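You operate a simulated robot arm through the tools that you are given. There is no shell and no other tool.

You are at the controls of a simulated two-armed robot. One attempt, no reset.

Task
Square the tan pack and strap it tight through the grey buckle.
Fine: fence in and back first; set the buckle on the strap, hold it while you draw the orange handle. Set down upright: grey buckle. Where these are worked on the way, their far stop is far enough and under half their travel is too little: square fence.
Where things are to end (x, y in the base frame): grey buckle within 20 mm of [720, 30].

The check looks at the end state, three seconds after you hand in, the way a careful person would. Anything else that was tipped, shoved, dropped, spilled or broken makes it a failure.

Robot
Two 7-joint arms with two-finger parallel grippers on one trunk, on a base that drives. Base frame: it is fixed to the floor where the robot stands at the start and does not move with it; the origin is under the middle of the robot, x ahead of it, y to its left, z up. Lengths are in mm, angles in degrees, forces in N, time in s.
The left shoulder is at the start at [20, 138, 1619], the right one opposite. Places, roughly: hold lever [-1000, -2200, 700]; mint lever [-1000, -1500, 700]; orange handle [600, -400, 900]; purple lever [-1000, -1100, 700]; seal lever [600, -900, 900]; square fence [700, 200, 900]; tan pack [700, 0, 900]; yellow stop [-1200, -2700, 800]. Payload 1.57 kg a hand.
The tool frame of a hand sits at the grasp point between the pads (the TCP): z along the fingers, y along the line on which they close. The tips reach 30 mm beyond it. The gripper opens to 80 mm. The fingers are 17 mm wide and 12 mm thick; the gripper's body (40 by 82 mm) begins 80 mm behind the TCP.
Orientation is that of the tool frame in the base frame, as a unit quaternion [w, x, y, z]. With the fingers straight down and closing along the base's y, the tool's x points along the base's -x, its y along +y and its z along -z.

Tools
- The arms move only by the tool move_arm. It takes "left_deltas", "right_deltas" or both (then of equal length, played together; a hand with none holds still); each is a list of rows, each a list of 7 numbers: the shift along the tool's x, y, z in mm, then the turn, a rotation vector about the tool's x, y, z in degrees, then the opening in per cent of the stroke, from 0 (shut) to 100 (fully open). In form: [[tx, ty, tz, ax, ay, az, jaw], ...]. A call has 1 to 20 rows; each row shifts and turns the commanded pose from where the row before left it, along the tool's axes as they then stand. A row lasts 0.2 s, in which the tool goes at most 50 mm and 8.6 degrees; a call with a longer step from one row to the next is refused whole, and so is a gripper value outside its range. A pose out of reach is approached as far as the arm can. The call stops where the force on the tool passes 40 N (or 10 N more than at its start, if that is more) or the arm is blocked; 0.2 s more then pass. The fingers move at their own pace (about 45 mm/s each) and stop on an object; they squeeze with about 23 N. The grip force told is the motor's: it shows also when the fingers shut on nothing. Time passes only in rows, and 0.2 s behind the last, so rows that do not move let the fingers close. It gives the time, the measured TCP pose, the force on the tool (base axes), the opening and the grip force at its end, in the units of the frame above (readings bear some noise), with the torque about the TCP (base axes, N m) and any sound that the robot's microphone picked up.
- Cameras (640 x 400 px; columns grow to the right, rows downward): "scene" is now at [167.9, -4.4, 1469.2]; the picture's right is [-0.06, -1.00, 0.00], its down [-0.85, 0.05, -0.52] and it looks along [0.52, -0.03, -0.85] (base axes); focal length 214 px, centre (320, 200). "left" rides on the left gripper at [72, 7, -122] in its tool frame; the picture's right is [-0.09, 1.00, 0.00], its down [-0.84, -0.08, -0.54] and it looks along [-0.54, -0.05, 0.84] (tool axes); focal length 238 px, centre (320, 200). "right" rides on the right gripper at [72, -6, -122] in its tool frame; the picture's right is [0.09, 1.00, 0.00], its down [-0.84, 0.08, -0.54] and it looks along [-0.54, 0.05, 0.84] (tool axes); focal length 238 px, centre (320, 200). There is no depth. A picture from a camera that has moved, and an enlarged one, comes with that camera's place and axes in the base frame and with its lens.
- grab_frame(camera): a new picture of that camera. The clock stands still meanwhile.
- raise_lower(by): slides the trunk up (or, below 0, down) by that many mm; the arms and the scene camera ride with it, the base frame stays. It gives what a move gives, with no picture.
- drive_base(legs): drives the robot by 1 to 6 legs, each [ahead, left, turn to the left] in mm, mm and degrees, along the robot's own axes; the way and the turn of a leg run together, so that a leg with both is an arc; at most 1500 mm and 180 degrees a leg. The arms and the cameras ride along, it lands a little off, and it stops where it bumps. It gives what a move gives.
- turn_head(pan, tilt): turns the head with the scene camera to pan (to the left, within 60 degrees either way) and tilt (down, from -29 to 69), counted from straight ahead of the robot. It gives what a move gives.
- close_up(camera, box): a new picture of the part [left, top, right, bottom] of that camera's present view, enlarged. The clock stands still meanwhile.
- finish_job(): hands the job in; it is judged then, once.

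Nothing tells you exact positions but the pictures and the camera data. Unless the task says otherwise, let go and move clear before handing in.

The tools are called as name(argument=value, ...) on one line, values as JSON. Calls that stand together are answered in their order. move_arm: Moves the arms, as the interface text tells. Its arguments: {"type":"object","properties":{"left_deltas":{"type":"array","items":{"type":"array","items":{"type":"number"}}},"right_deltas":{"type":"array","items":{"type":"array","items":{"type":"number"}}}},"required":[]} The other tools are called the same way: raise_lower (by) slides the trunk up or down; drive_base (legs) drives the base; turn_head (pan, tilt) turns the head that bears the scene camera; grab_frame (camera) takes a picture; close_up (camera, box) takes an enlarged picture of a part of a camera's view; finish_job () hands the job in.

At the start:

```text
clock: 0.0
left_position: [237.7, 81.3, 1247.2]
left_ee_rot: [0.0, 0.001, 0.998, 0.066]
left_wrist_force: [0.1, 0.3, 0.1]
left_wrist_torque: [-0.01, 0.01, 0.03]
left_finger_gap: 80.0
left_finger_force: 0.0
right_position: [280.2, -209.8, 1254.6]
right_ee_rot: [0.001, -0.001, 1.0, -0.001]
right_wrist_force: [0.8, 0.2, -0.2]
right_wrist_torque: [-0.02, -0.03, -0.03]
right_finger_gap: 80.0
right_finger_force: 0.2
trunk travel left (down, up): [-994.0, 246.0]
robot x, y, heading: [3.1, -0.2, 0.1]
head pan, tilt: [-3.5, 58.4]
```

scene: 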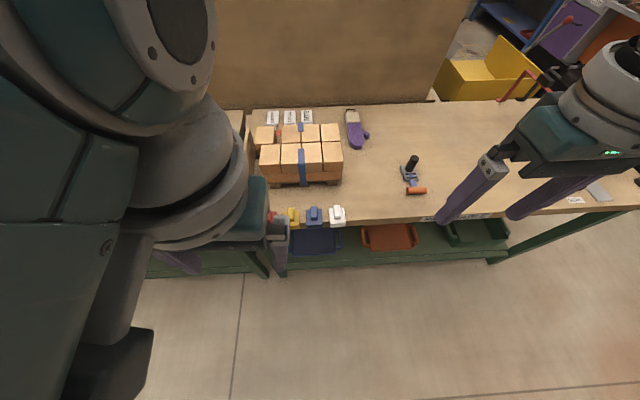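
right: 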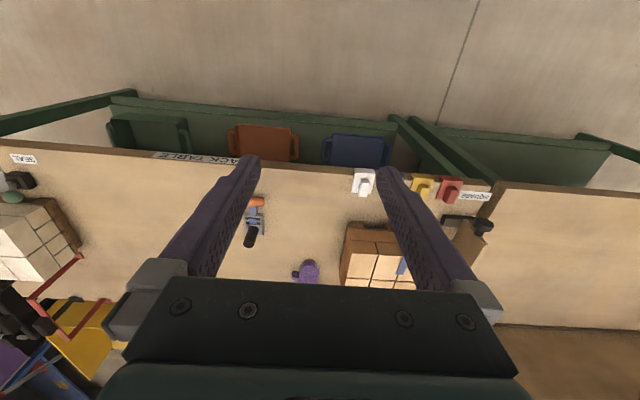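
left: 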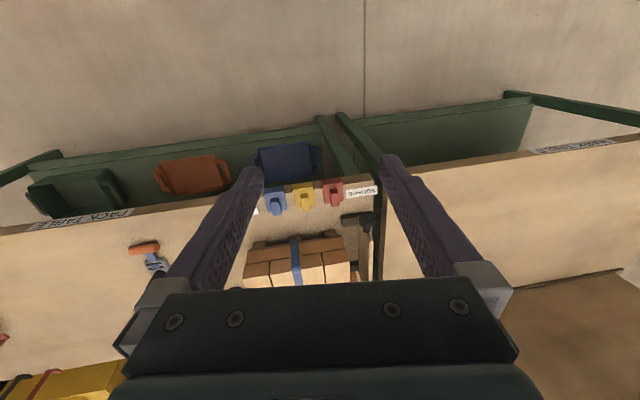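

The table ahead has a tan pack with a blue strap, coloured buckles at its front edge (red, yellow, blue, white/grey), an orange handle tool to the right and a square fence at the left. I'll look closer before moving anything.

close_up(camera="scene", box=[230, 90, 450, 240])

close_up(camera="left", box=[220, 130, 420, 300])

close_up(camera="right", box=[320, 140, 520, 300])

close_up(camera="right", box=[0, 130, 340, 300])

```text
2.67 times, centred on (340, 165) of scene
camera zoom: at [167.9, -4.4, 1469.2], right [-0.06, -1.0, 0.0], down [-0.85, 0.05, -0.52], along [0.52, -0.03, -0.85], focal length 572 px, centre (267, 293)
```

zoom: 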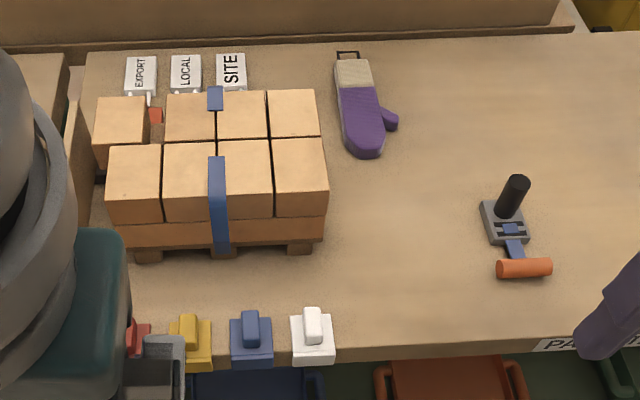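

```text
2.35 times, centred on (320, 215) of left
camera zoom: at [167.4, 71.7, 1368.1], right [0.1, 0.99, 0.13], down [0.84, -0.15, 0.53], along [0.54, 0.06, -0.84], focal length 561 px, centre (320, 165)
```

zoom: 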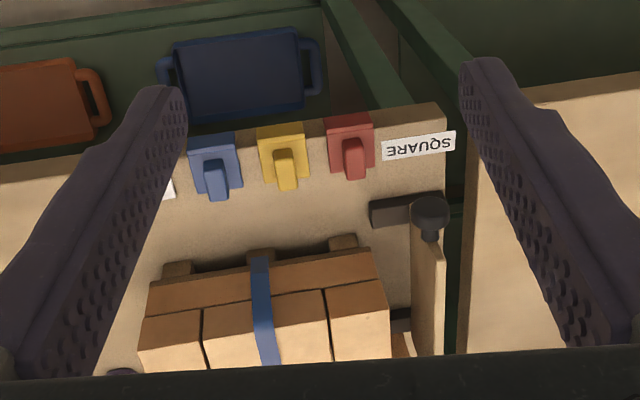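

```text
2.50 times, centred on (420, 220) of right
camera zoom: at [206.9, -217.2, 1374.2], right [-0.09, 1.0, 0.0], down [0.84, 0.08, 0.54], along [0.54, 0.05, -0.84], focal length 596 px, centre (70, 150)
```

zoom: 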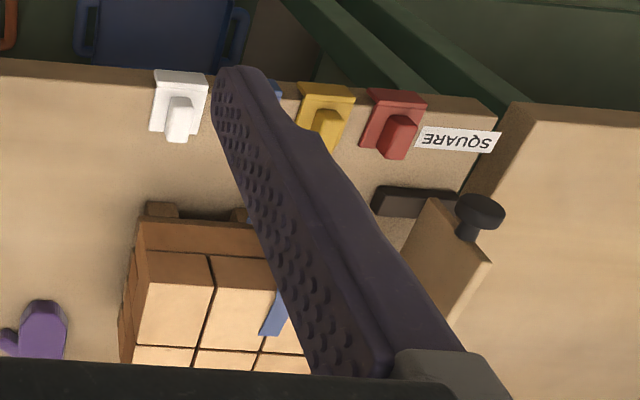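

```text
1.88 times, centred on (170, 215) of right
camera zoom: at [206.9, -217.2, 1374.2], right [-0.09, 1.0, 0.0], down [0.84, 0.08, 0.54], along [0.54, 0.05, -0.84], focal length 449 px, centre (602, 172)
```

zoom: 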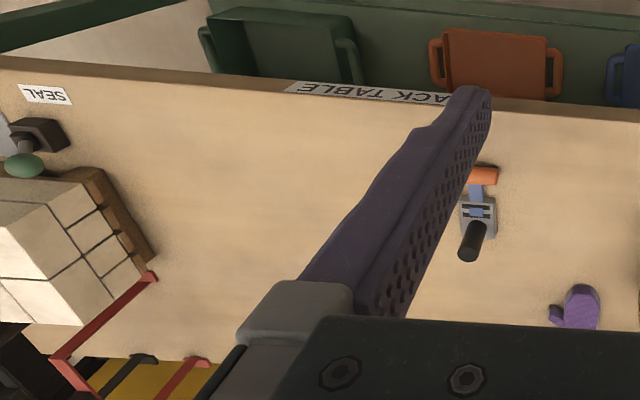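

I see the fence is hidden behind the left arm, so I'll level the left hand and move it out to the left in free air, then look again.

move_arm(left_deltas=[[0, 40, 0, 7.5, 0, 0, 100], [0, 45, 0, 0, 0, 0, 100], [0, 45, 0, 0, 0, 0, 100], [0, 45, 0, 0, 0, 0, 100], [0, 45, 0, 0, 0, 0, 100]])

turn_head(pan=12, tilt=50)

grab_frame(camera="scene")

```text
clock: 1.2
left_position: [238.9, 299.7, 1250.2]
left_ee_rot: [0.001, 0.002, 1.0, -0.002]
left_wrist_force: [-1.0, 0.0, 0.3]
left_wrist_torque: [-0.02, 0.04, 0.0]
left_finger_gap: 79.9
left_finger_force: 0.0
right_position: [279.6, -208.1, 1253.9]
right_ee_rot: [0.0, 0.0, 1.0, 0.0]
right_wrist_force: [0.4, -0.1, -0.7]
right_wrist_torque: [0.03, -0.01, -0.03]
right_finger_gap: 80.0
right_finger_force: 0.0
trunk travel left (down, up): [-994.0, 246.0]
robot x, y, heading: [3.0, 0.5, 0.1]
head pan, tilt: [-3.5, 58.4]
```

```text
clock: 2.0
left_position: [237.9, 301.6, 1250.3]
left_ee_rot: [0.0, 0.002, 1.0, 0.0]
left_wrist_force: [0.2, 0.3, 1.0]
left_wrist_torque: [0.01, 0.0, -0.01]
left_finger_gap: 79.9
left_finger_force: 0.1
right_position: [279.9, -210.8, 1254.7]
right_ee_rot: [0.0, 0.0, 1.0, -0.001]
right_wrist_force: [-0.3, 0.0, 0.5]
right_wrist_torque: [-0.03, -0.03, 0.01]
right_finger_gap: 80.3
right_finger_force: 0.1
trunk travel left (down, up): [-994.0, 246.0]
robot x, y, heading: [1.3, -3.6, -0.1]
head pan, tilt: [12.0, 50.0]
```

```text
taken
camera scene: at [174.9, 15.8, 1479.8], right [0.21, -0.98, 0.0], down [-0.75, -0.16, -0.64], along [0.63, 0.13, -0.77], focal length 214 px, centre (320, 200)
```

scene: 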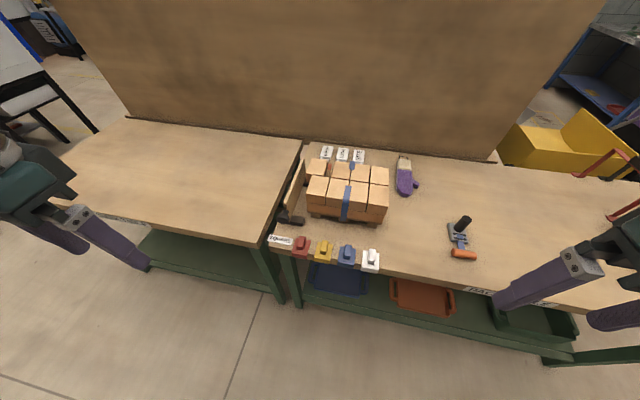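

close_up(camera="scene", box=[250, 140, 410, 280])

close_up(camera="scene", box=[420, 195, 500, 275])

close_up(camera="scene", box=[260, 150, 340, 230])

```text
2.86 times, centred on (330, 210) of scene
camera zoom: at [174.9, 15.8, 1479.8], right [0.21, -0.98, 0.0], down [-0.75, -0.16, -0.64], along [0.63, 0.13, -0.77], focal length 613 px, centre (291, 171)
```

zoom: 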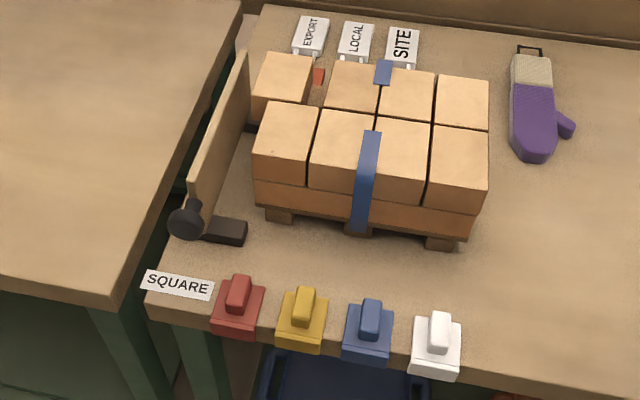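

```text
5.00 times, centred on (460, 235) of scene
camera zoom: at [174.9, 15.8, 1479.8], right [0.21, -0.98, 0.0], down [-0.75, -0.16, -0.64], along [0.63, 0.13, -0.77], focal length 1072 px, centre (-380, 25)
```

zoom: 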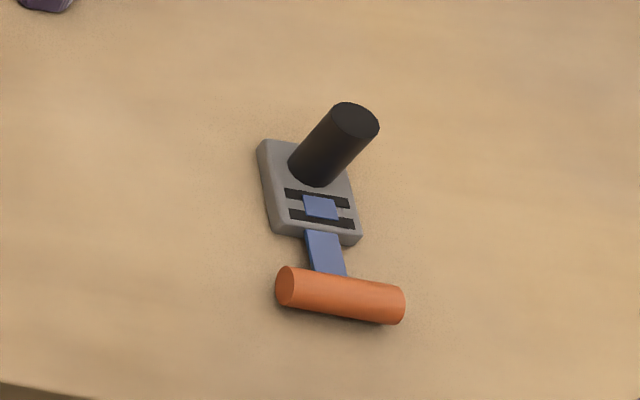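

```text
5.00 times, centred on (300, 190) of scene
camera zoom: at [174.9, 15.8, 1479.8], right [0.21, -0.98, 0.0], down [-0.75, -0.16, -0.64], along [0.63, 0.13, -0.77], focal length 1072 px, centre (420, 250)
```

zoom: 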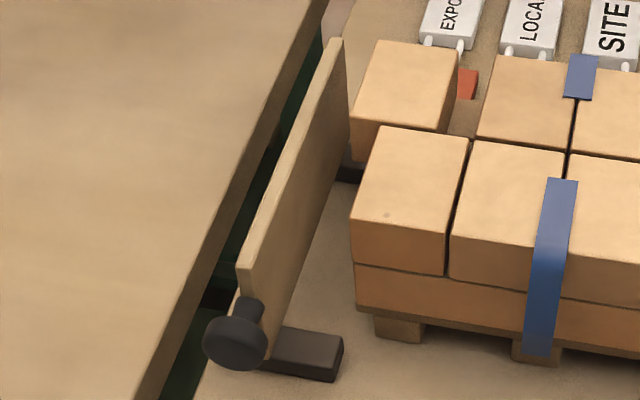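

I can see the grey plate with black post and orange handle at about (540, -340), the pack with a gap in its blue strap, and the fence with a knob on the left. I'll look down to judge my base's clearance from the table, and around at the work area.

turn_head(pan=0, tilt=69)

grab_frame(camera="scene")

grab_frame(camera="left")

grab_frame(camera="right")

```text
clock: 2.8
left_position: [239.3, 300.9, 1251.2]
left_ee_rot: [0.001, 0.002, 1.0, 0.0]
left_wrist_force: [-0.9, 0.1, 0.0]
left_wrist_torque: [0.0, 0.0, 0.02]
left_finger_gap: 79.8
left_finger_force: 0.1
right_position: [279.5, -208.7, 1255.1]
right_ee_rot: [0.0, 0.0, 1.0, 0.0]
right_wrist_force: [-0.2, -0.2, 0.1]
right_wrist_torque: [0.0, 0.01, 0.02]
right_finger_gap: 79.7
right_finger_force: 0.1
trunk travel left (down, up): [-994.0, 246.0]
robot x, y, heading: [0.3, 2.0, 0.1]
head pan, tilt: [0.0, 68.8]
```

```text
taken
camera scene: at [155.5, -0.2, 1457.9], right [0.0, -1.0, 0.0], down [-0.93, 0.0, -0.36], along [0.36, 0.0, -0.93], focal length 214 px, centre (320, 200)
```

scene: 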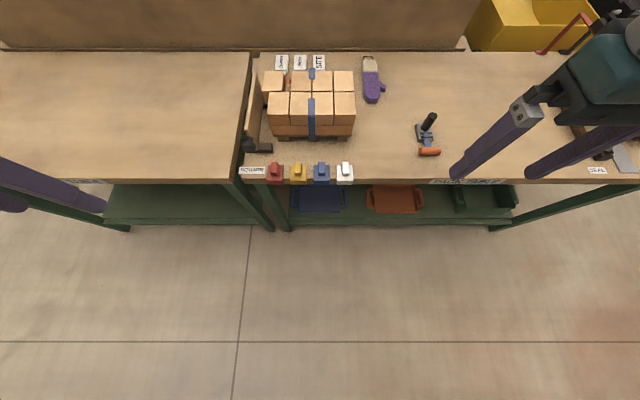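

```text
taken
camera left: at [167.4, 307.3, 1372.6], right [0.1, 1.0, 0.0], down [0.84, -0.08, 0.54], along [0.54, -0.05, -0.84], focal length 238 px, centre (320, 200)
```

left: 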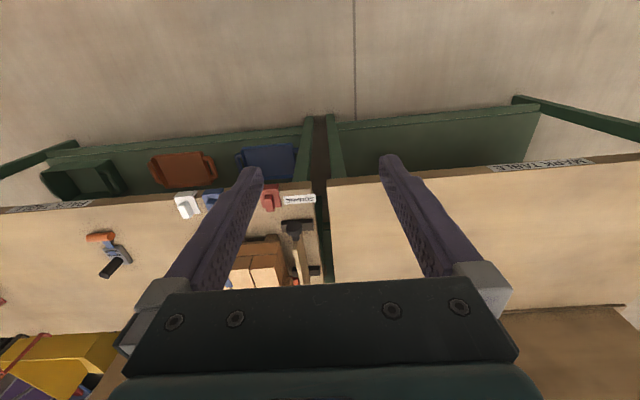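

```text
taken
camera right: at [206.9, -217.2, 1374.2], right [-0.09, 1.0, 0.0], down [0.84, 0.08, 0.54], along [0.54, 0.05, -0.84], focal length 238 px, centre (320, 200)
```

right: 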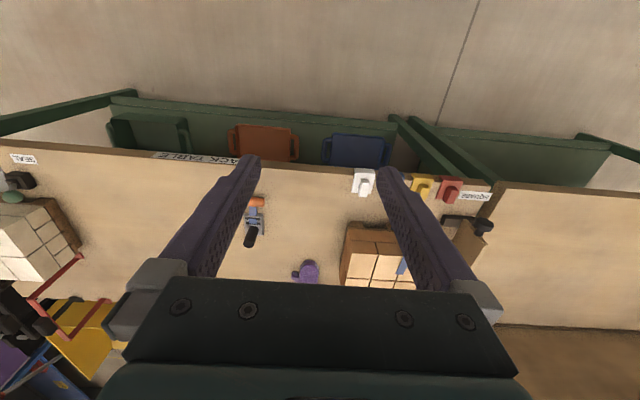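

The floor in front is clear and the table edge is near x≈438. I'll lower the trunk 200 mm with both hands still over the floor side, then check the view.

raise_lower(by=-200)

turn_head(pan=0, tilt=45)

grab_frame(camera="scene")

```text
clock: 5.0
left_position: [238.7, 300.2, 1050.9]
left_ee_rot: [0.0, 0.001, 1.0, 0.0]
left_wrist_force: [-0.2, 0.6, 0.3]
left_wrist_torque: [0.0, 0.0, -0.04]
left_finger_gap: 79.8
left_finger_force: 0.1
right_position: [279.3, -209.4, 1054.4]
right_ee_rot: [0.0, 0.0, 1.0, 0.0]
right_wrist_force: [0.0, 0.1, -0.4]
right_wrist_torque: [-0.03, -0.01, 0.0]
right_finger_gap: 79.8
right_finger_force: 0.0
trunk travel left (down, up): [-794.0, 446.0]
robot x, y, heading: [1.2, -3.9, 0.1]
head pan, tilt: [0.0, 68.8]
```

```text
clock: 5.8
left_position: [238.5, 301.3, 1049.9]
left_ee_rot: [0.0, 0.001, 1.0, 0.0]
left_wrist_force: [0.4, -0.3, 0.1]
left_wrist_torque: [0.0, 0.0, 0.02]
left_finger_gap: 79.9
left_finger_force: 0.1
right_position: [278.5, -209.0, 1053.3]
right_ee_rot: [0.001, 0.0, 1.0, 0.0]
right_wrist_force: [0.3, 0.7, -0.4]
right_wrist_torque: [0.02, 0.0, 0.01]
right_finger_gap: 79.8
right_finger_force: 0.1
trunk travel left (down, up): [-794.0, 446.0]
robot x, y, heading: [1.9, 1.6, -0.2]
head pan, tilt: [0.0, 45.0]
```

```text
taken
camera scene: at [180.8, -0.2, 1286.7], right [0.0, -1.0, 0.0], down [-0.71, 0.0, -0.71], along [0.71, 0.0, -0.71], focal length 214 px, centre (320, 200)
```

scene: 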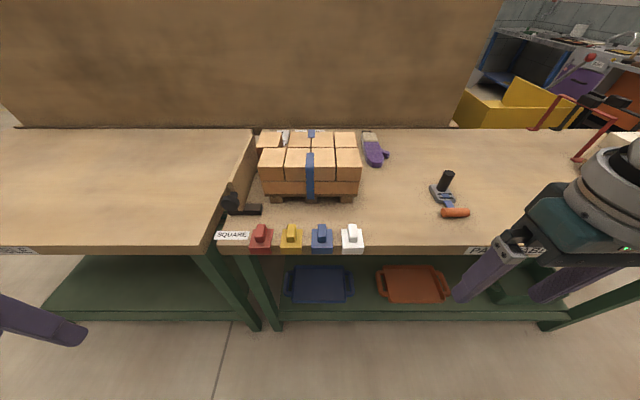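

The view is clearer now. I'll take enlarged views to work out heights and positions of the table, fence, pack and buckle.

close_up(camera="scene", box=[200, 120, 380, 260])

close_up(camera="scene", box=[400, 150, 500, 230])

close_up(camera="scene", box=[200, 120, 300, 220])

grab_frame(camera="left")

grab_frame(camera="right")

```text
2.86 times, centred on (290, 190) of scene
camera zoom: at [180.8, -0.2, 1286.7], right [0.0, -1.0, 0.0], down [-0.71, 0.0, -0.71], along [0.71, 0.0, -0.71], focal length 613 px, centre (406, 229)
```

zoom: 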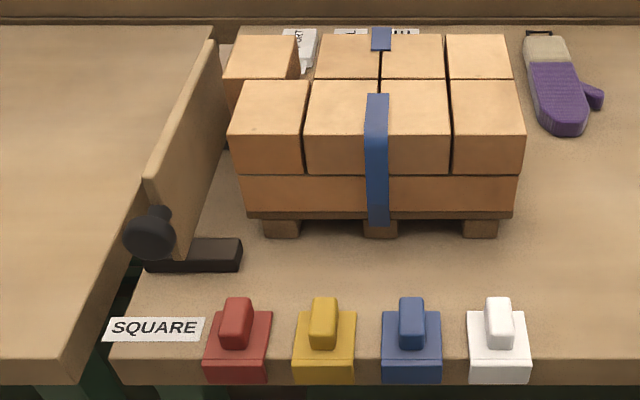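

```text
5.00 times, centred on (450, 190) of scene
camera zoom: at [180.8, -0.2, 1286.7], right [0.0, -1.0, 0.0], down [-0.71, 0.0, -0.71], along [0.71, 0.0, -0.71], focal length 1072 px, centre (-330, 250)
```

zoom: 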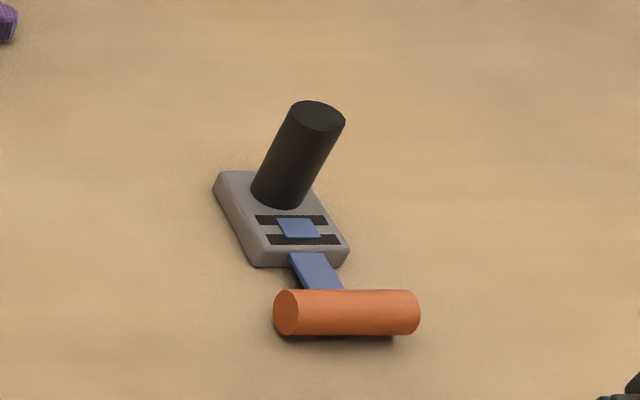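

```text
4.00 times, centred on (250, 170) of scene
camera zoom: at [180.8, -0.2, 1286.7], right [0.0, -1.0, 0.0], down [-0.71, 0.0, -0.71], along [0.71, 0.0, -0.71], focal length 858 px, centre (600, 320)
```

zoom: 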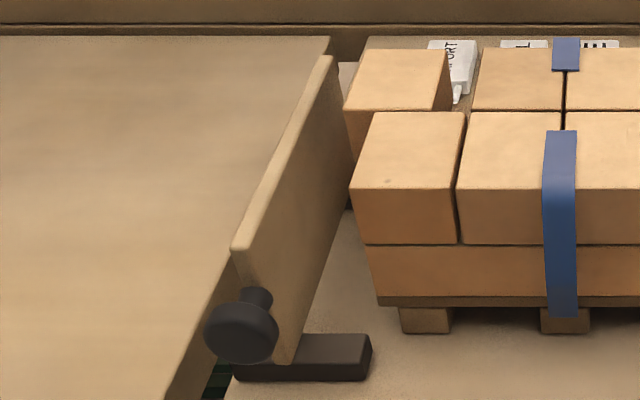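

```text
taken
camera left: at [167.4, 307.5, 1172.6], right [0.1, 1.0, 0.0], down [0.84, -0.08, 0.54], along [0.54, -0.05, -0.84], focal length 238 px, centre (320, 200)
```

left: 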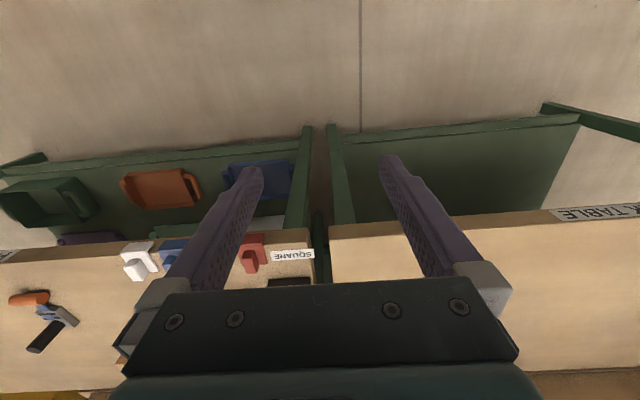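

```text
taken
camera right: at [206.9, -217.2, 1174.2], right [-0.09, 1.0, 0.0], down [0.84, 0.08, 0.54], along [0.54, 0.05, -0.84], focal length 238 px, centre (320, 200)
```

right: 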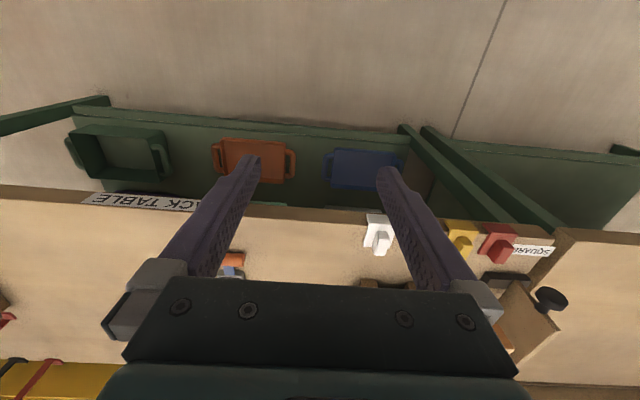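

From two heights I get: table top z≈848, handle (561, -361), post top (657, -361, 916), fence knob (528, 208, 929), pack top ≈965 spanning x 615–825, y -105 to 155. Next I'll test how far the left hand reaches forward at a safe height, above the table.

move_arm(left_deltas=[[-40, 0, -10, 0, 0, 0, 100], [-40, 0, -10, 0, 0, 0, 100], [-40, 0, -10, 0, 0, 0, 100], [-40, 0, 0, 0, 0, 0, 100], [-40, 0, 0, 0, 0, 0, 100], [-40, 0, 0, 0, 0, 0, 100]])

```text
clock: 7.2
left_position: [455.5, 297.7, 1084.4]
left_ee_rot: [0.001, 0.001, 1.0, 0.001]
left_wrist_force: [0.1, 0.2, -0.3]
left_wrist_torque: [0.02, -0.02, -0.02]
left_finger_gap: 80.0
left_finger_force: 0.0
left hand out of reach, approached as far as the arm can: row 6
right_position: [278.8, -209.1, 1053.7]
right_ee_rot: [0.001, -0.001, 1.0, -0.001]
right_wrist_force: [0.0, 0.3, 0.1]
right_wrist_torque: [-0.06, -0.04, 0.01]
right_finger_gap: 80.1
right_finger_force: 0.1
trunk travel left (down, up): [-794.0, 446.0]
robot x, y, heading: [-0.4, -3.1, 0.2]
head pan, tilt: [0.0, 45.0]
```

The left hand's limit is about x=455 at this trunk height, so the base must come closer. I'll drive 150 mm ahead with hands well above everything.

drive_base(legs=[[150, 0, 0]])

grab_frame(camera="scene")

grab_frame(camera="left")

```text
clock: 8.6
left_position: [604.0, 297.1, 1083.3]
left_ee_rot: [0.0, 0.002, 1.0, 0.001]
left_wrist_force: [-0.1, -0.6, 0.4]
left_wrist_torque: [0.0, -0.02, 0.02]
left_finger_gap: 79.9
left_finger_force: 0.0
right_position: [429.0, -210.3, 1053.2]
right_ee_rot: [0.0, 0.0, 1.0, -0.001]
right_wrist_force: [-0.1, 0.0, 0.1]
right_wrist_torque: [-0.01, -0.02, -0.02]
right_finger_gap: 79.9
right_finger_force: 0.0
trunk travel left (down, up): [-794.0, 446.0]
robot x, y, heading: [150.1, 0.4, -0.1]
head pan, tilt: [0.0, 45.0]
```

```text
taken
camera scene: at [330.1, -0.5, 1286.7], right [0.0, -1.0, 0.0], down [-0.71, 0.0, -0.71], along [0.71, 0.0, -0.71], focal length 214 px, centre (320, 200)
```

scene: 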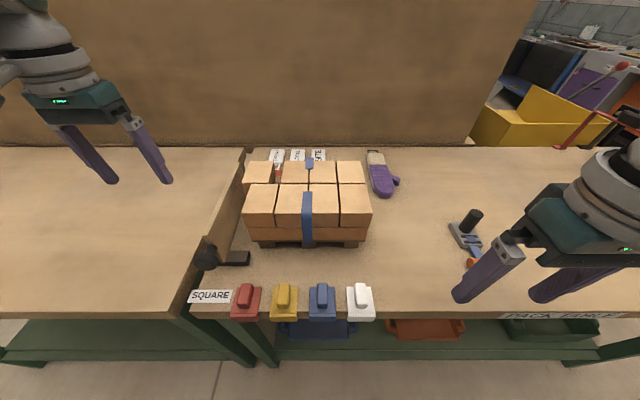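

```text
taken
camera left: at [533.0, 303.1, 1205.7], right [0.1, 1.0, 0.0], down [0.84, -0.08, 0.54], along [0.54, -0.05, -0.84], focal length 238 px, centre (320, 200)
```

left: 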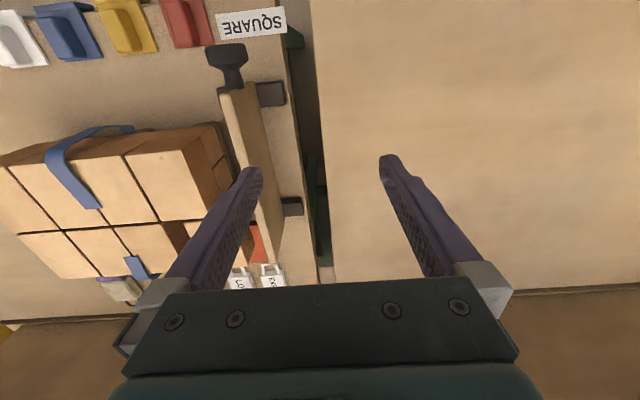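

The drive worked without a bump. Let me zoom in on the fence and the small red object near the back-left box.

close_up(camera="left", box=[160, 20, 340, 290])

close_up(camera="scene", box=[180, 140, 300, 290])

close_up(camera="scene", box=[220, 140, 380, 260])

```text
1.48 times, centred on (250, 155) of left
camera zoom: at [533.0, 303.1, 1205.7], right [0.1, 1.0, 0.0], down [0.84, -0.08, 0.54], along [0.54, -0.05, -0.84], focal length 353 px, centre (424, 267)
```

zoom: 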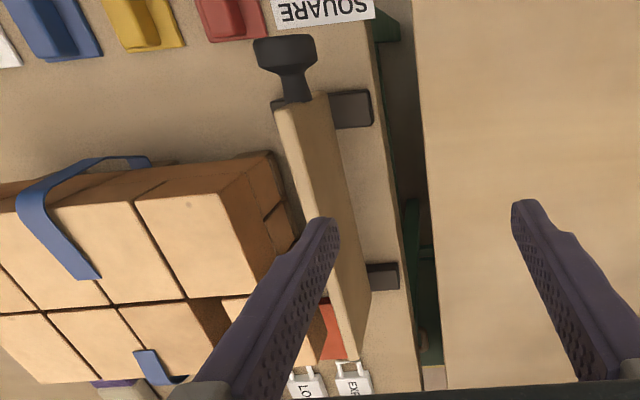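

```text
2.67 times, centred on (240, 215) of scene
camera zoom: at [330.1, -0.5, 1286.7], right [0.0, -1.0, 0.0], down [-0.71, 0.0, -0.71], along [0.71, 0.0, -0.71], focal length 572 px, centre (533, 160)
```

zoom: 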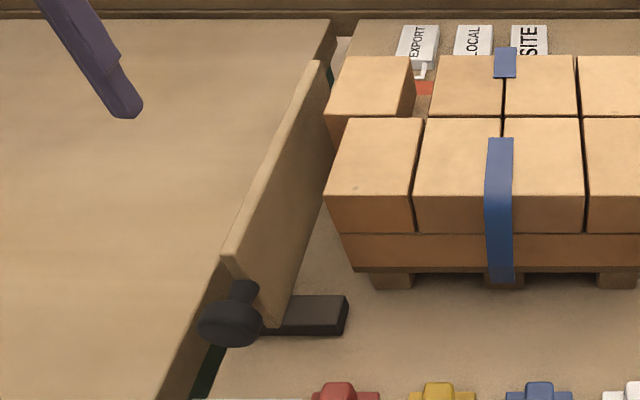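

```text
3.33 times, centred on (300, 200) of scene
camera zoom: at [330.1, -0.5, 1286.7], right [0.0, -1.0, 0.0], down [-0.71, 0.0, -0.71], along [0.71, 0.0, -0.71], focal length 715 px, centre (387, 200)
```

zoom: 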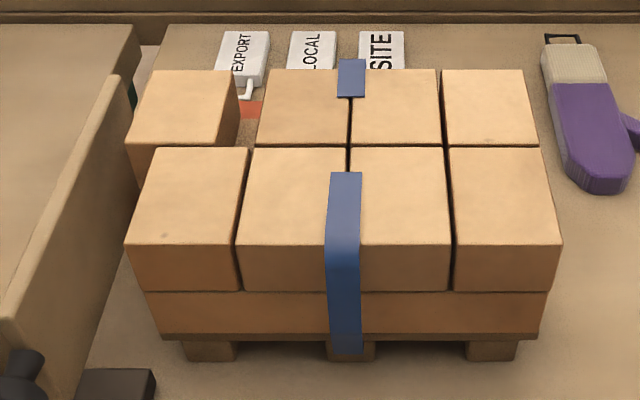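

The red patch looks like a mark lying on the table behind the pack. I'll pull the left hand back and raise both hands so I can lower the trunk further safely.

move_arm(left_deltas=[[40, -10, -20, 0, 0, 0, 100], [40, -10, -25, 0, 0, 0, 100], [30, -10, -25, 0, 0, 0, 100], [20, -10, -20, 0, 0, 0, 100]], right_deltas=[[10, 0, -30, 0, 0, 0, 100], [10, 0, -30, 0, 0, 0, 100], [10, 0, -30, 0, 0, 0, 100], [0, 0, -30, 0, 0, 0, 100]])

raise_lower(by=-150)

```text
clock: 9.6
left_position: [492.8, 276.7, 1160.9]
left_ee_rot: [-0.002, 0.003, 1.0, -0.001]
left_wrist_force: [-1.0, -0.2, 0.2]
left_wrist_torque: [0.04, 0.0, -0.01]
left_finger_gap: 79.9
left_finger_force: 0.1
left hand out of reach, approached as far as the arm can: row 3, 4
right_position: [397.3, -208.9, 1173.9]
right_ee_rot: [0.0, 0.001, 1.0, -0.001]
right_wrist_force: [-0.1, -0.5, 0.3]
right_wrist_torque: [0.0, 0.0, -0.01]
right_finger_gap: 80.2
right_finger_force: 0.1
trunk travel left (down, up): [-794.0, 446.0]
robot x, y, heading: [148.8, -4.1, -0.2]
head pan, tilt: [0.0, 45.0]
```

```text
clock: 11.4
left_position: [494.3, 279.2, 1012.1]
left_ee_rot: [-0.001, 0.003, 1.0, 0.001]
left_wrist_force: [0.0, -0.3, -0.2]
left_wrist_torque: [0.01, -0.02, -0.02]
left_finger_gap: 80.0
left_finger_force: 0.0
right_position: [397.5, -208.7, 1023.1]
right_ee_rot: [0.0, 0.001, 1.0, 0.0]
right_wrist_force: [0.5, -0.1, 0.7]
right_wrist_torque: [-0.01, -0.05, 0.03]
right_finger_gap: 80.2
right_finger_force: 0.0
trunk travel left (down, up): [-644.0, 596.0]
robot x, y, heading: [151.3, -0.2, -0.1]
head pan, tilt: [0.0, 45.0]
```

I'll bring the left hand above the fence knob and look down at it.

move_arm(left_deltas=[[-20, -36, 0, 0, 0, 0, 100], [-18, -35, 0, 0, 0, 0, 100], [0, 0, 0, 0, 0, 0, 100]])

grab_frame(camera="left")

grab_frame(camera="scene")

```text
clock: 12.2
left_position: [540.9, 218.7, 1005.4]
left_ee_rot: [0.001, -0.003, 1.0, 0.004]
left_wrist_force: [0.0, -0.1, 0.2]
left_wrist_torque: [-0.02, 0.01, -0.01]
left_finger_gap: 79.9
left_finger_force: 0.1
left hand out of reach, approached as far as the arm can: row 1
right_position: [397.1, -210.1, 1023.4]
right_ee_rot: [0.0, 0.0, 1.0, 0.0]
right_wrist_force: [0.4, -0.6, -0.1]
right_wrist_torque: [0.0, 0.0, 0.01]
right_finger_gap: 79.8
right_finger_force: 0.0
trunk travel left (down, up): [-644.0, 596.0]
robot x, y, heading: [152.8, -0.6, -0.2]
head pan, tilt: [0.0, 45.0]
```

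```text
taken
camera left: at [468.5, 223.1, 1128.3], right [0.09, 1.0, 0.01], down [0.84, -0.08, 0.54], along [0.54, -0.04, -0.84], focal length 238 px, centre (320, 200)
```

left: 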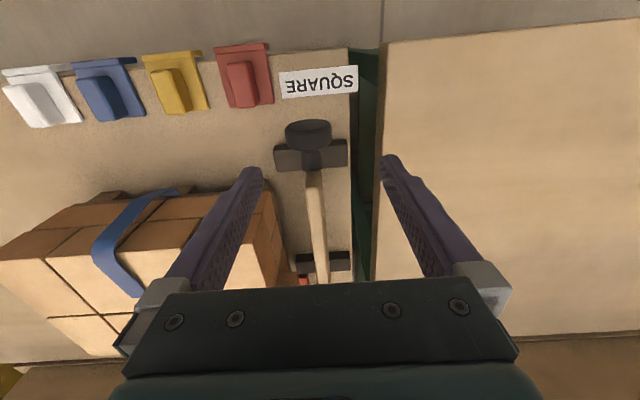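

```text
taken
camera scene: at [328.4, -1.7, 1133.9], right [-0.02, -1.0, 0.0], down [-0.73, 0.01, -0.68], along [0.68, -0.01, -0.73], focal length 214 px, centre (320, 200)
```

scene: 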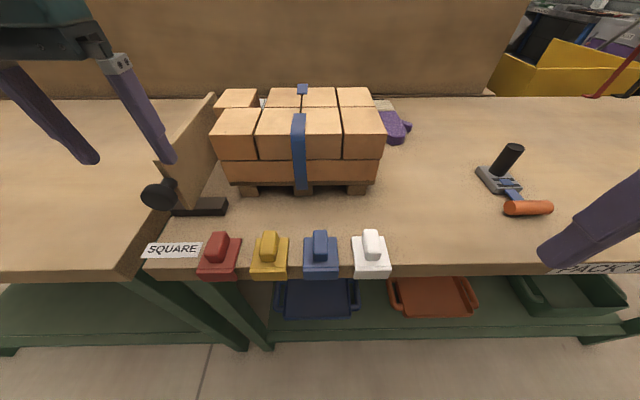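

The knob disc is at about (523, 210, 929), roughly 38 mm across. I'll line up and descend around it with the fingers open.

move_arm(left_deltas=[[16, -9, 0, 0, 0, 0, 100], [0, 0, 30, 0, 0, 0, 100], [0, 0, 0, 0, 0, 0, 100]])

grab_frame(camera="left")

```text
clock: 13.0
left_position: [534.3, 210.0, 967.4]
left_ee_rot: [0.0, 0.003, 1.0, 0.001]
left_wrist_force: [-0.4, 0.1, -0.3]
left_wrist_torque: [0.02, 0.0, -0.01]
left_finger_gap: 80.0
left_finger_force: 0.0
left hand out of reach, approached as far as the arm can: row 1
right_position: [397.7, -209.6, 1022.7]
right_ee_rot: [0.001, 0.0, 1.0, 0.0]
right_wrist_force: [-0.1, -0.3, -0.4]
right_wrist_torque: [0.01, -0.01, 0.01]
right_finger_gap: 80.1
right_finger_force: 0.1
trunk travel left (down, up): [-644.0, 596.0]
robot x, y, heading: [150.9, 0.4, -0.3]
head pan, tilt: [0.0, 45.0]
```

```text
taken
camera left: at [463.4, 216.2, 1088.9], right [0.1, 1.0, 0.0], down [0.84, -0.08, 0.54], along [0.54, -0.05, -0.84], focal length 238 px, centre (320, 200)
```

left: 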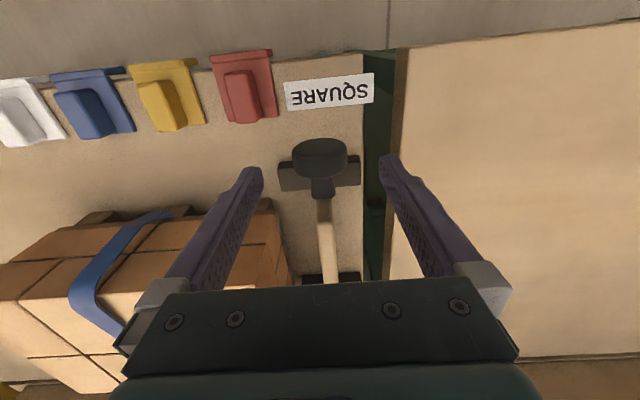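

The fingers straddle the knob in y; I need about 10 mm back and 35 mm down, then close on it.

move_arm(left_deltas=[[5, 0, 18, 0, 0, 0, 100], [5, 0, 17, 0, 0, 0, 100], [0, 0, 0, 0, 0, 0, 100]])

grab_frame(camera="left")

```text
clock: 13.8
left_position: [524.3, 211.8, 931.3]
left_ee_rot: [0.0, 0.001, 1.0, 0.003]
left_wrist_force: [0.1, -0.3, 0.2]
left_wrist_torque: [0.01, -0.02, 0.03]
left_finger_gap: 80.1
left_finger_force: 0.1
right_position: [398.6, -210.0, 1023.1]
right_ee_rot: [0.0, 0.001, 1.0, 0.0]
right_wrist_force: [-0.2, -0.1, 0.8]
right_wrist_torque: [-0.05, -0.01, -0.02]
right_finger_gap: 80.0
right_finger_force: 0.0
trunk travel left (down, up): [-644.0, 596.0]
robot x, y, heading: [147.7, 1.7, -0.2]
head pan, tilt: [0.0, 45.0]
```

```text
taken
camera left: at [453.7, 217.4, 1054.4], right [0.1, 1.0, 0.0], down [0.84, -0.08, 0.54], along [0.54, -0.05, -0.84], focal length 238 px, centre (320, 200)
```

left: 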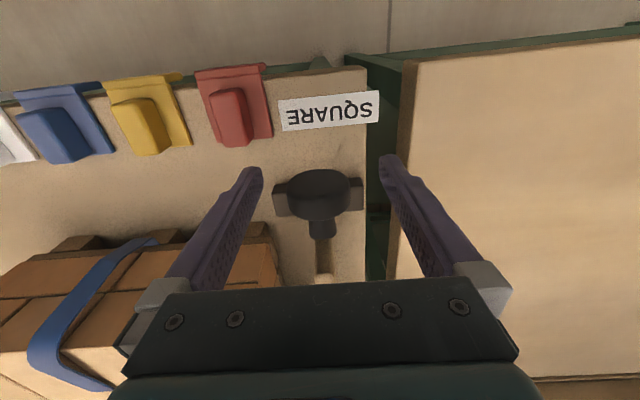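

The knob sits right at the grasp point. Closing the fingers on it now.

move_arm(left_deltas=[[0, 0, 0, 0, 0, 0, 40], [0, 0, 0, 0, 0, 0, 20], [0, 0, 0, 0, 0, 0, 0], [0, 0, 0, 0, 0, 0, 0]])

grab_frame(camera="left")

```text
clock: 14.8
left_position: [524.8, 210.1, 932.2]
left_ee_rot: [-0.001, 0.002, 1.0, 0.0]
left_wrist_force: [-0.7, -6.4, 1.3]
left_wrist_torque: [0.05, 0.21, -0.26]
left_finger_gap: 38.9
left_finger_force: 25.7
right_position: [398.3, -211.1, 1024.1]
right_ee_rot: [-0.001, 0.001, 1.0, -0.001]
right_wrist_force: [0.3, 0.0, 0.3]
right_wrist_torque: [0.01, 0.0, 0.02]
right_finger_gap: 80.1
right_finger_force: 0.0
trunk travel left (down, up): [-644.0, 596.0]
robot x, y, heading: [149.0, 0.1, -0.3]
head pan, tilt: [0.0, 45.0]
```

```text
taken
camera left: at [453.5, 216.4, 1054.1], right [0.1, 1.0, 0.0], down [0.84, -0.08, 0.54], along [0.54, -0.05, -0.84], focal length 238 px, centre (320, 200)
```

left: 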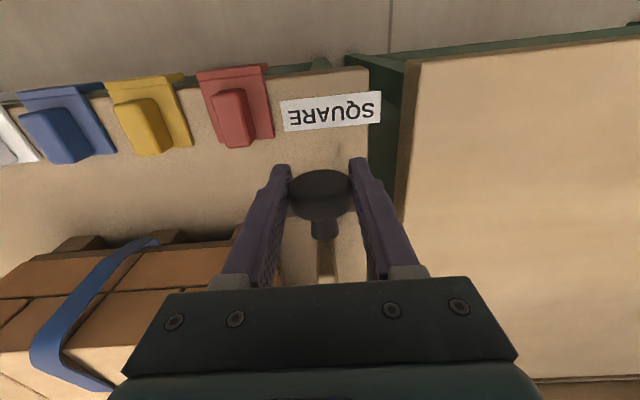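

The knob is gripped (38.9 mm). I'll move it slowly to the right (-y) toward its stop, watching the force.

move_arm(left_deltas=[[0, -5, 0, 0, 0, 0, 0], [0, -5, 0, 0, 0, 0, 0], [0, -5, 0, 0, 0, 0, 0], [0, -5, 0, 0, 0, 0, 0]])

grab_frame(camera="scene")

```text
clock: 15.8
left_position: [523.2, 200.0, 932.4]
left_ee_rot: [0.0, -0.006, 1.0, 0.006]
left_wrist_force: [-0.2, 1.6, -19.8]
left_wrist_torque: [-0.4, -0.07, 0.22]
left_finger_gap: 38.2
left_finger_force: 44.0
right_position: [395.8, -210.1, 1021.0]
right_ee_rot: [-0.001, 0.0, 1.0, -0.002]
right_wrist_force: [-0.2, 0.2, -0.7]
right_wrist_torque: [0.03, 0.01, 0.03]
right_finger_gap: 79.7
right_finger_force: 0.0
trunk travel left (down, up): [-644.0, 596.0]
robot x, y, heading: [149.5, 4.0, 0.0]
head pan, tilt: [0.0, 45.0]
```

```text
taken
camera scene: at [328.9, -0.9, 1136.3], right [0.0, -1.0, 0.0], down [-0.71, 0.0, -0.71], along [0.71, 0.0, -0.71], focal length 214 px, centre (320, 200)
```

scene: 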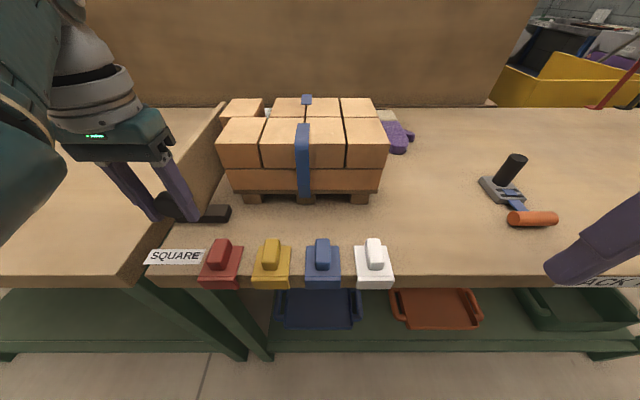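

The fence moved about 10 mm so far with moderate force. I'll continue inward in small steps.

move_arm(left_deltas=[[0, 0, 0, 0, 0, 0, 0], [0, -4, 0, 0, 0, 0, 0], [0, -4, 0, 0, 0, 0, 0], [0, 0, 0, 0, 0, 0, 0]])

close_up(camera="scene", box=[120, 80, 400, 260])

grab_frame(camera="left")

```text
clock: 16.8
left_position: [524.6, 194.2, 931.6]
left_ee_rot: [0.0, -0.008, 1.0, 0.009]
left_wrist_force: [-0.9, 1.6, -18.0]
left_wrist_torque: [-0.31, 0.09, 0.46]
left_finger_gap: 38.1
left_finger_force: 44.0
right_position: [396.7, -210.2, 1023.7]
right_ee_rot: [-0.001, 0.0, 1.0, -0.001]
right_wrist_force: [-0.6, 0.8, -0.5]
right_wrist_torque: [-0.01, -0.01, -0.02]
right_finger_gap: 80.2
right_finger_force: 0.0
trunk travel left (down, up): [-644.0, 596.0]
robot x, y, heading: [152.3, 1.6, 0.1]
head pan, tilt: [0.0, 45.0]
```

```text
2.22 times, centred on (260, 170) of scene
camera zoom: at [328.9, -0.9, 1136.5], right [0.0, -1.0, 0.0], down [-0.71, 0.0, -0.71], along [0.71, 0.0, -0.71], focal length 477 px, centre (453, 267)
```

zoom: 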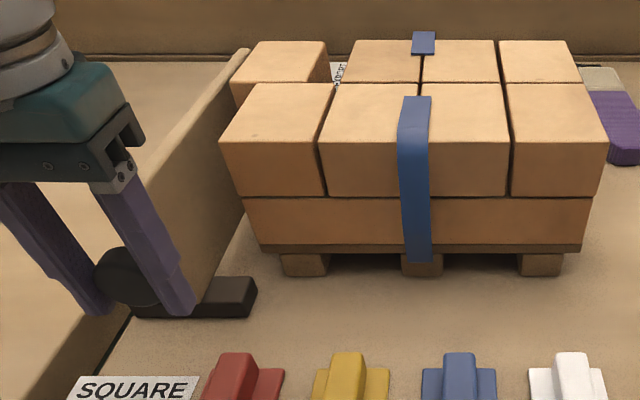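

```text
taken
camera left: at [452.8, 196.9, 1054.5], right [0.08, 1.0, 0.02], down [0.84, -0.07, 0.54], along [0.54, -0.03, -0.84], focal length 238 px, centre (320, 200)
```

left: 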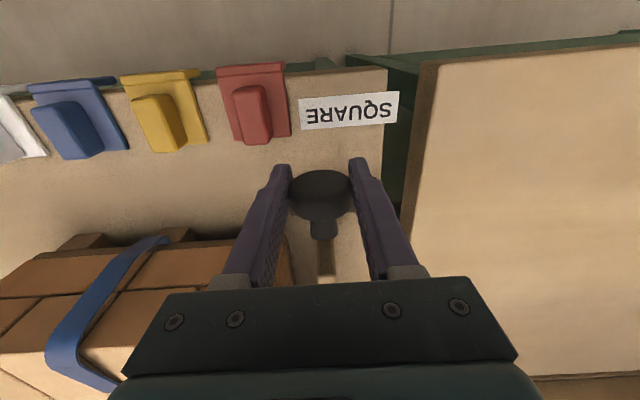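

The fence follows with about 18 N of drag. Continuing inward; about 30 mm of gap seems to remain before it squares the boxes.

move_arm(left_deltas=[[0, -4, 0, 0, 0, 0, 0], [0, -4, 0, 0, 0, 0, 0], [0, -4, 0, 0, 0, 0, 0], [0, -4, 0, 0, 0, 0, 0], [0, 0, 0, 0, 0, 0, 0]])

close_up(camera="scene", box=[120, 80, 400, 260])

```text
clock: 18.0
left_position: [523.6, 181.5, 933.1]
left_ee_rot: [0.001, -0.009, 1.0, 0.01]
left_wrist_force: [-8.8, 1.6, -8.6]
left_wrist_torque: [-0.36, 0.01, 0.6]
left_finger_gap: 38.4
left_finger_force: 43.6
right_position: [394.9, -209.7, 1022.5]
right_ee_rot: [-0.001, 0.0, 1.0, -0.001]
right_wrist_force: [0.0, 0.6, 0.3]
right_wrist_torque: [0.04, -0.01, 0.0]
right_finger_gap: 79.9
right_finger_force: 0.1
trunk travel left (down, up): [-644.0, 596.0]
robot x, y, heading: [145.6, -0.0, -0.3]
head pan, tilt: [0.0, 45.0]
```

```text
2.22 times, centred on (260, 170) of scene
camera zoom: at [328.3, -0.5, 1136.6], right [0.0, -1.0, 0.0], down [-0.71, 0.0, -0.71], along [0.71, 0.0, -0.71], focal length 477 px, centre (453, 267)
```

zoom: 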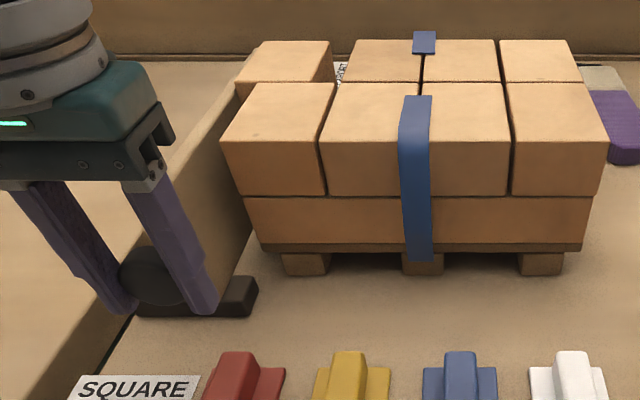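

The back-left box has begun to slide in. I'll keep pushing in small steps.

move_arm(left_deltas=[[0, -4, 0, 0, 0, 0, 0], [0, -4, 0, 0, 0, 0, 0], [0, -4, 0, 0, 0, 0, 0], [0, 0, 0, 0, 0, 0, 0]])

close_up(camera="scene", box=[120, 80, 400, 260])

```text
clock: 19.0
left_position: [523.9, 169.2, 933.1]
left_ee_rot: [0.001, -0.01, 1.0, 0.012]
left_wrist_force: [-12.8, 2.1, -2.4]
left_wrist_torque: [-0.43, 0.23, 0.56]
left_finger_gap: 38.3
left_finger_force: 43.6
right_position: [396.0, -209.5, 1022.6]
right_ee_rot: [-0.001, 0.0, 1.0, 0.0]
right_wrist_force: [-0.3, 0.2, 0.3]
right_wrist_torque: [-0.01, -0.05, -0.03]
right_finger_gap: 80.0
right_finger_force: 0.1
trunk travel left (down, up): [-644.0, 596.0]
robot x, y, heading: [151.4, -2.4, -0.2]
head pan, tilt: [0.0, 45.0]
```

```text
2.22 times, centred on (260, 170) of scene
camera zoom: at [328.0, -0.3, 1136.4], right [0.0, -1.0, 0.0], down [-0.71, 0.0, -0.71], along [0.71, 0.0, -0.71], focal length 477 px, centre (453, 267)
```

zoom: 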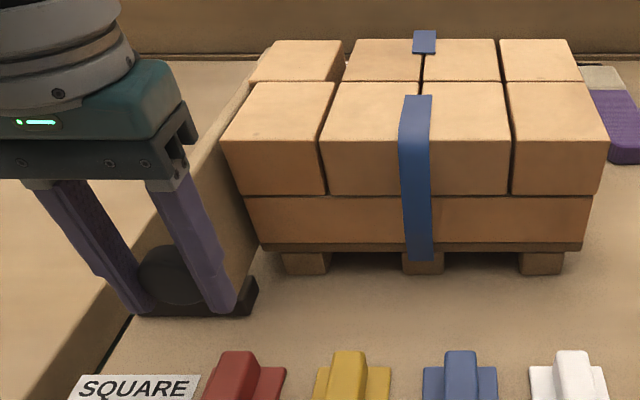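

The gap is nearly closed. I'll continue with finer steps until the fence stops.

move_arm(left_deltas=[[0, -3, 0, 0, 0, 0, 0], [0, -3, 0, 0, 0, 0, 0], [0, 0, 0, 0, 0, 0, 0]])

close_up(camera="scene", box=[120, 80, 400, 260])

```text
clock: 19.8
left_position: [524.3, 163.6, 933.7]
left_ee_rot: [0.0, -0.009, 1.0, 0.013]
left_wrist_force: [-16.4, 1.8, 5.6]
left_wrist_torque: [-0.36, 0.08, 0.58]
left_finger_gap: 38.4
left_finger_force: 44.2
right_position: [395.1, -209.8, 1022.7]
right_ee_rot: [-0.001, 0.0, 1.0, 0.0]
right_wrist_force: [-0.2, -0.9, 0.2]
right_wrist_torque: [0.01, 0.01, 0.0]
right_finger_gap: 80.2
right_finger_force: 0.1
trunk travel left (down, up): [-644.0, 596.0]
robot x, y, heading: [148.9, 0.2, -0.0]
head pan, tilt: [0.0, 45.0]
```

```text
2.22 times, centred on (260, 170) of scene
camera zoom: at [328.0, -0.1, 1136.5], right [0.0, -1.0, 0.0], down [-0.71, 0.0, -0.71], along [0.71, 0.0, -0.71], focal length 477 px, centre (453, 267)
```

zoom: 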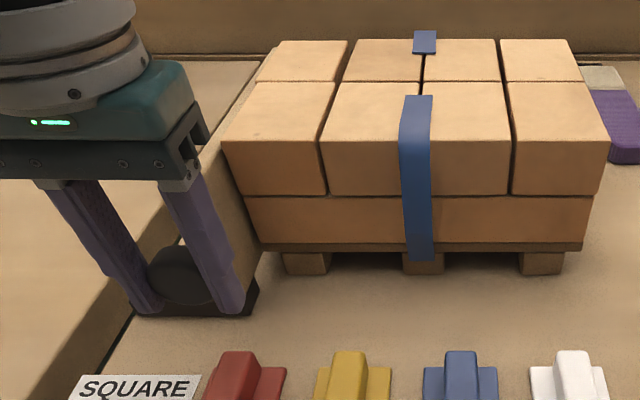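

The boxes look nearly flush. A few more small steps to find the fence's stop.

move_arm(left_deltas=[[0, -3, 0, 0, 0, 0, 0], [0, -3, 0, 0, 0, 0, 0], [0, 0, 0, 0, 0, 0, 0]])

close_up(camera="scene", box=[120, 80, 400, 260])

```text
clock: 20.6
left_position: [524.7, 161.8, 932.1]
left_ee_rot: [0.001, -0.01, 1.0, 0.017]
left_wrist_force: [-14.8, 14.8, 5.8]
left_wrist_torque: [-0.23, 0.23, 0.54]
left_finger_gap: 38.2
left_finger_force: 44.3
right_position: [395.8, -207.6, 1022.3]
right_ee_rot: [-0.001, 0.0, 1.0, 0.001]
right_wrist_force: [0.1, 0.7, -0.5]
right_wrist_torque: [0.0, 0.0, -0.04]
right_finger_gap: 80.2
right_finger_force: 0.2
trunk travel left (down, up): [-644.0, 596.0]
robot x, y, heading: [147.9, -3.1, 0.1]
head pan, tilt: [0.0, 45.0]
```

```text
2.22 times, centred on (260, 170) of scene
camera zoom: at [328.2, 2.0, 1136.4], right [0.0, -1.0, 0.0], down [-0.71, 0.0, -0.71], along [0.71, 0.0, -0.71], focal length 477 px, centre (453, 267)
```

zoom: 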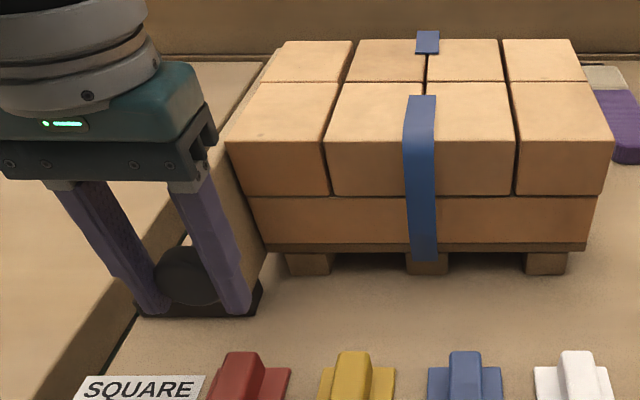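

The sideways force jumped to 15 N and the knob barely moved, so it seems to be at its far stop. One more small push to confirm.

move_arm(left_deltas=[[0, -3, 0, 0, 0, 0, 0], [0, -3, 0, 0, 0, 0, 0], [0, 0, 0, 0, 0, 0, 0]])

close_up(camera="scene", box=[120, 80, 400, 260])

```text
clock: 21.4
left_position: [523.5, 162.1, 932.1]
left_ee_rot: [0.0, -0.014, 1.0, 0.022]
left_wrist_force: [-15.1, 28.5, 8.4]
left_wrist_torque: [0.05, -0.05, 0.64]
left_finger_gap: 38.4
left_finger_force: 43.8
right_position: [396.8, -204.8, 1020.4]
right_ee_rot: [-0.001, 0.001, 1.0, 0.001]
right_wrist_force: [-0.4, 0.2, -0.3]
right_wrist_torque: [-0.02, -0.01, 0.0]
right_finger_gap: 80.0
right_finger_force: 0.1
trunk travel left (down, up): [-644.0, 596.0]
robot x, y, heading: [148.2, -1.6, -0.0]
head pan, tilt: [0.0, 45.0]
```

```text
2.22 times, centred on (260, 170) of scene
camera zoom: at [328.4, 4.0, 1136.5], right [0.0, -1.0, -0.01], down [-0.71, 0.0, -0.71], along [0.71, 0.0, -0.71], focal length 477 px, centre (453, 267)
```

zoom: 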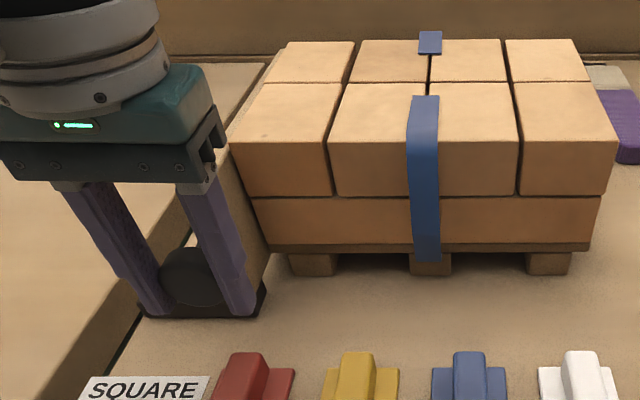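

Far stop confirmed at y≈162 (48 mm of travel, 28 N). Now I'll draw the fence back out to its start.

move_arm(left_deltas=[[0, 6, 0, 0, 0, 0, 0], [0, 6, 0, 0, 0, 0, 0], [0, 6, 0, 0, 0, 0, 0], [0, 6, 0, 0, 0, 0, 0], [0, 6, 0, 0, 0, 0, 0], [0, 6, 0, 0, 0, 0, 0], [0, 6, 0, 0, 0, 0, 0], [0, 0, 0, 0, 0, 0, 0]])

close_up(camera="scene", box=[120, 80, 400, 260])

```text
clock: 23.2
left_position: [524.7, 176.8, 932.0]
left_ee_rot: [-0.001, 0.003, 1.0, -0.001]
left_wrist_force: [-9.0, -2.4, 16.9]
left_wrist_torque: [-0.28, 0.33, -0.61]
left_finger_gap: 38.3
left_finger_force: 43.5
right_position: [397.3, -209.7, 1024.1]
right_ee_rot: [-0.001, 0.001, 1.0, 0.0]
right_wrist_force: [0.1, -1.0, -0.2]
right_wrist_torque: [-0.01, 0.01, 0.03]
right_finger_gap: 80.0
right_finger_force: 0.0
trunk travel left (down, up): [-644.0, 596.0]
robot x, y, heading: [146.9, -2.2, -0.1]
head pan, tilt: [0.0, 45.0]
```

```text
2.22 times, centred on (260, 170) of scene
camera zoom: at [329.6, -0.4, 1136.6], right [0.0, -1.0, 0.0], down [-0.71, 0.0, -0.71], along [0.71, 0.0, -0.71], focal length 477 px, centre (453, 267)
```

zoom: 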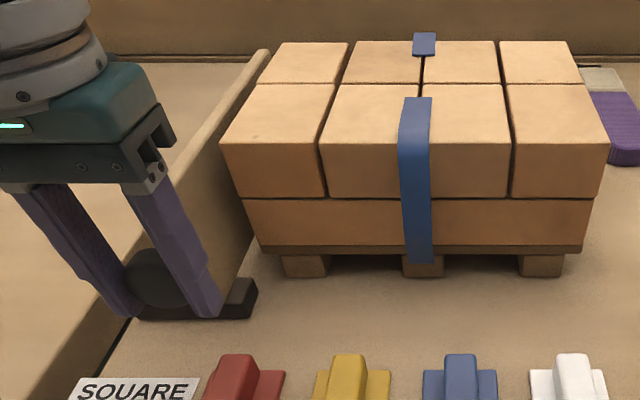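

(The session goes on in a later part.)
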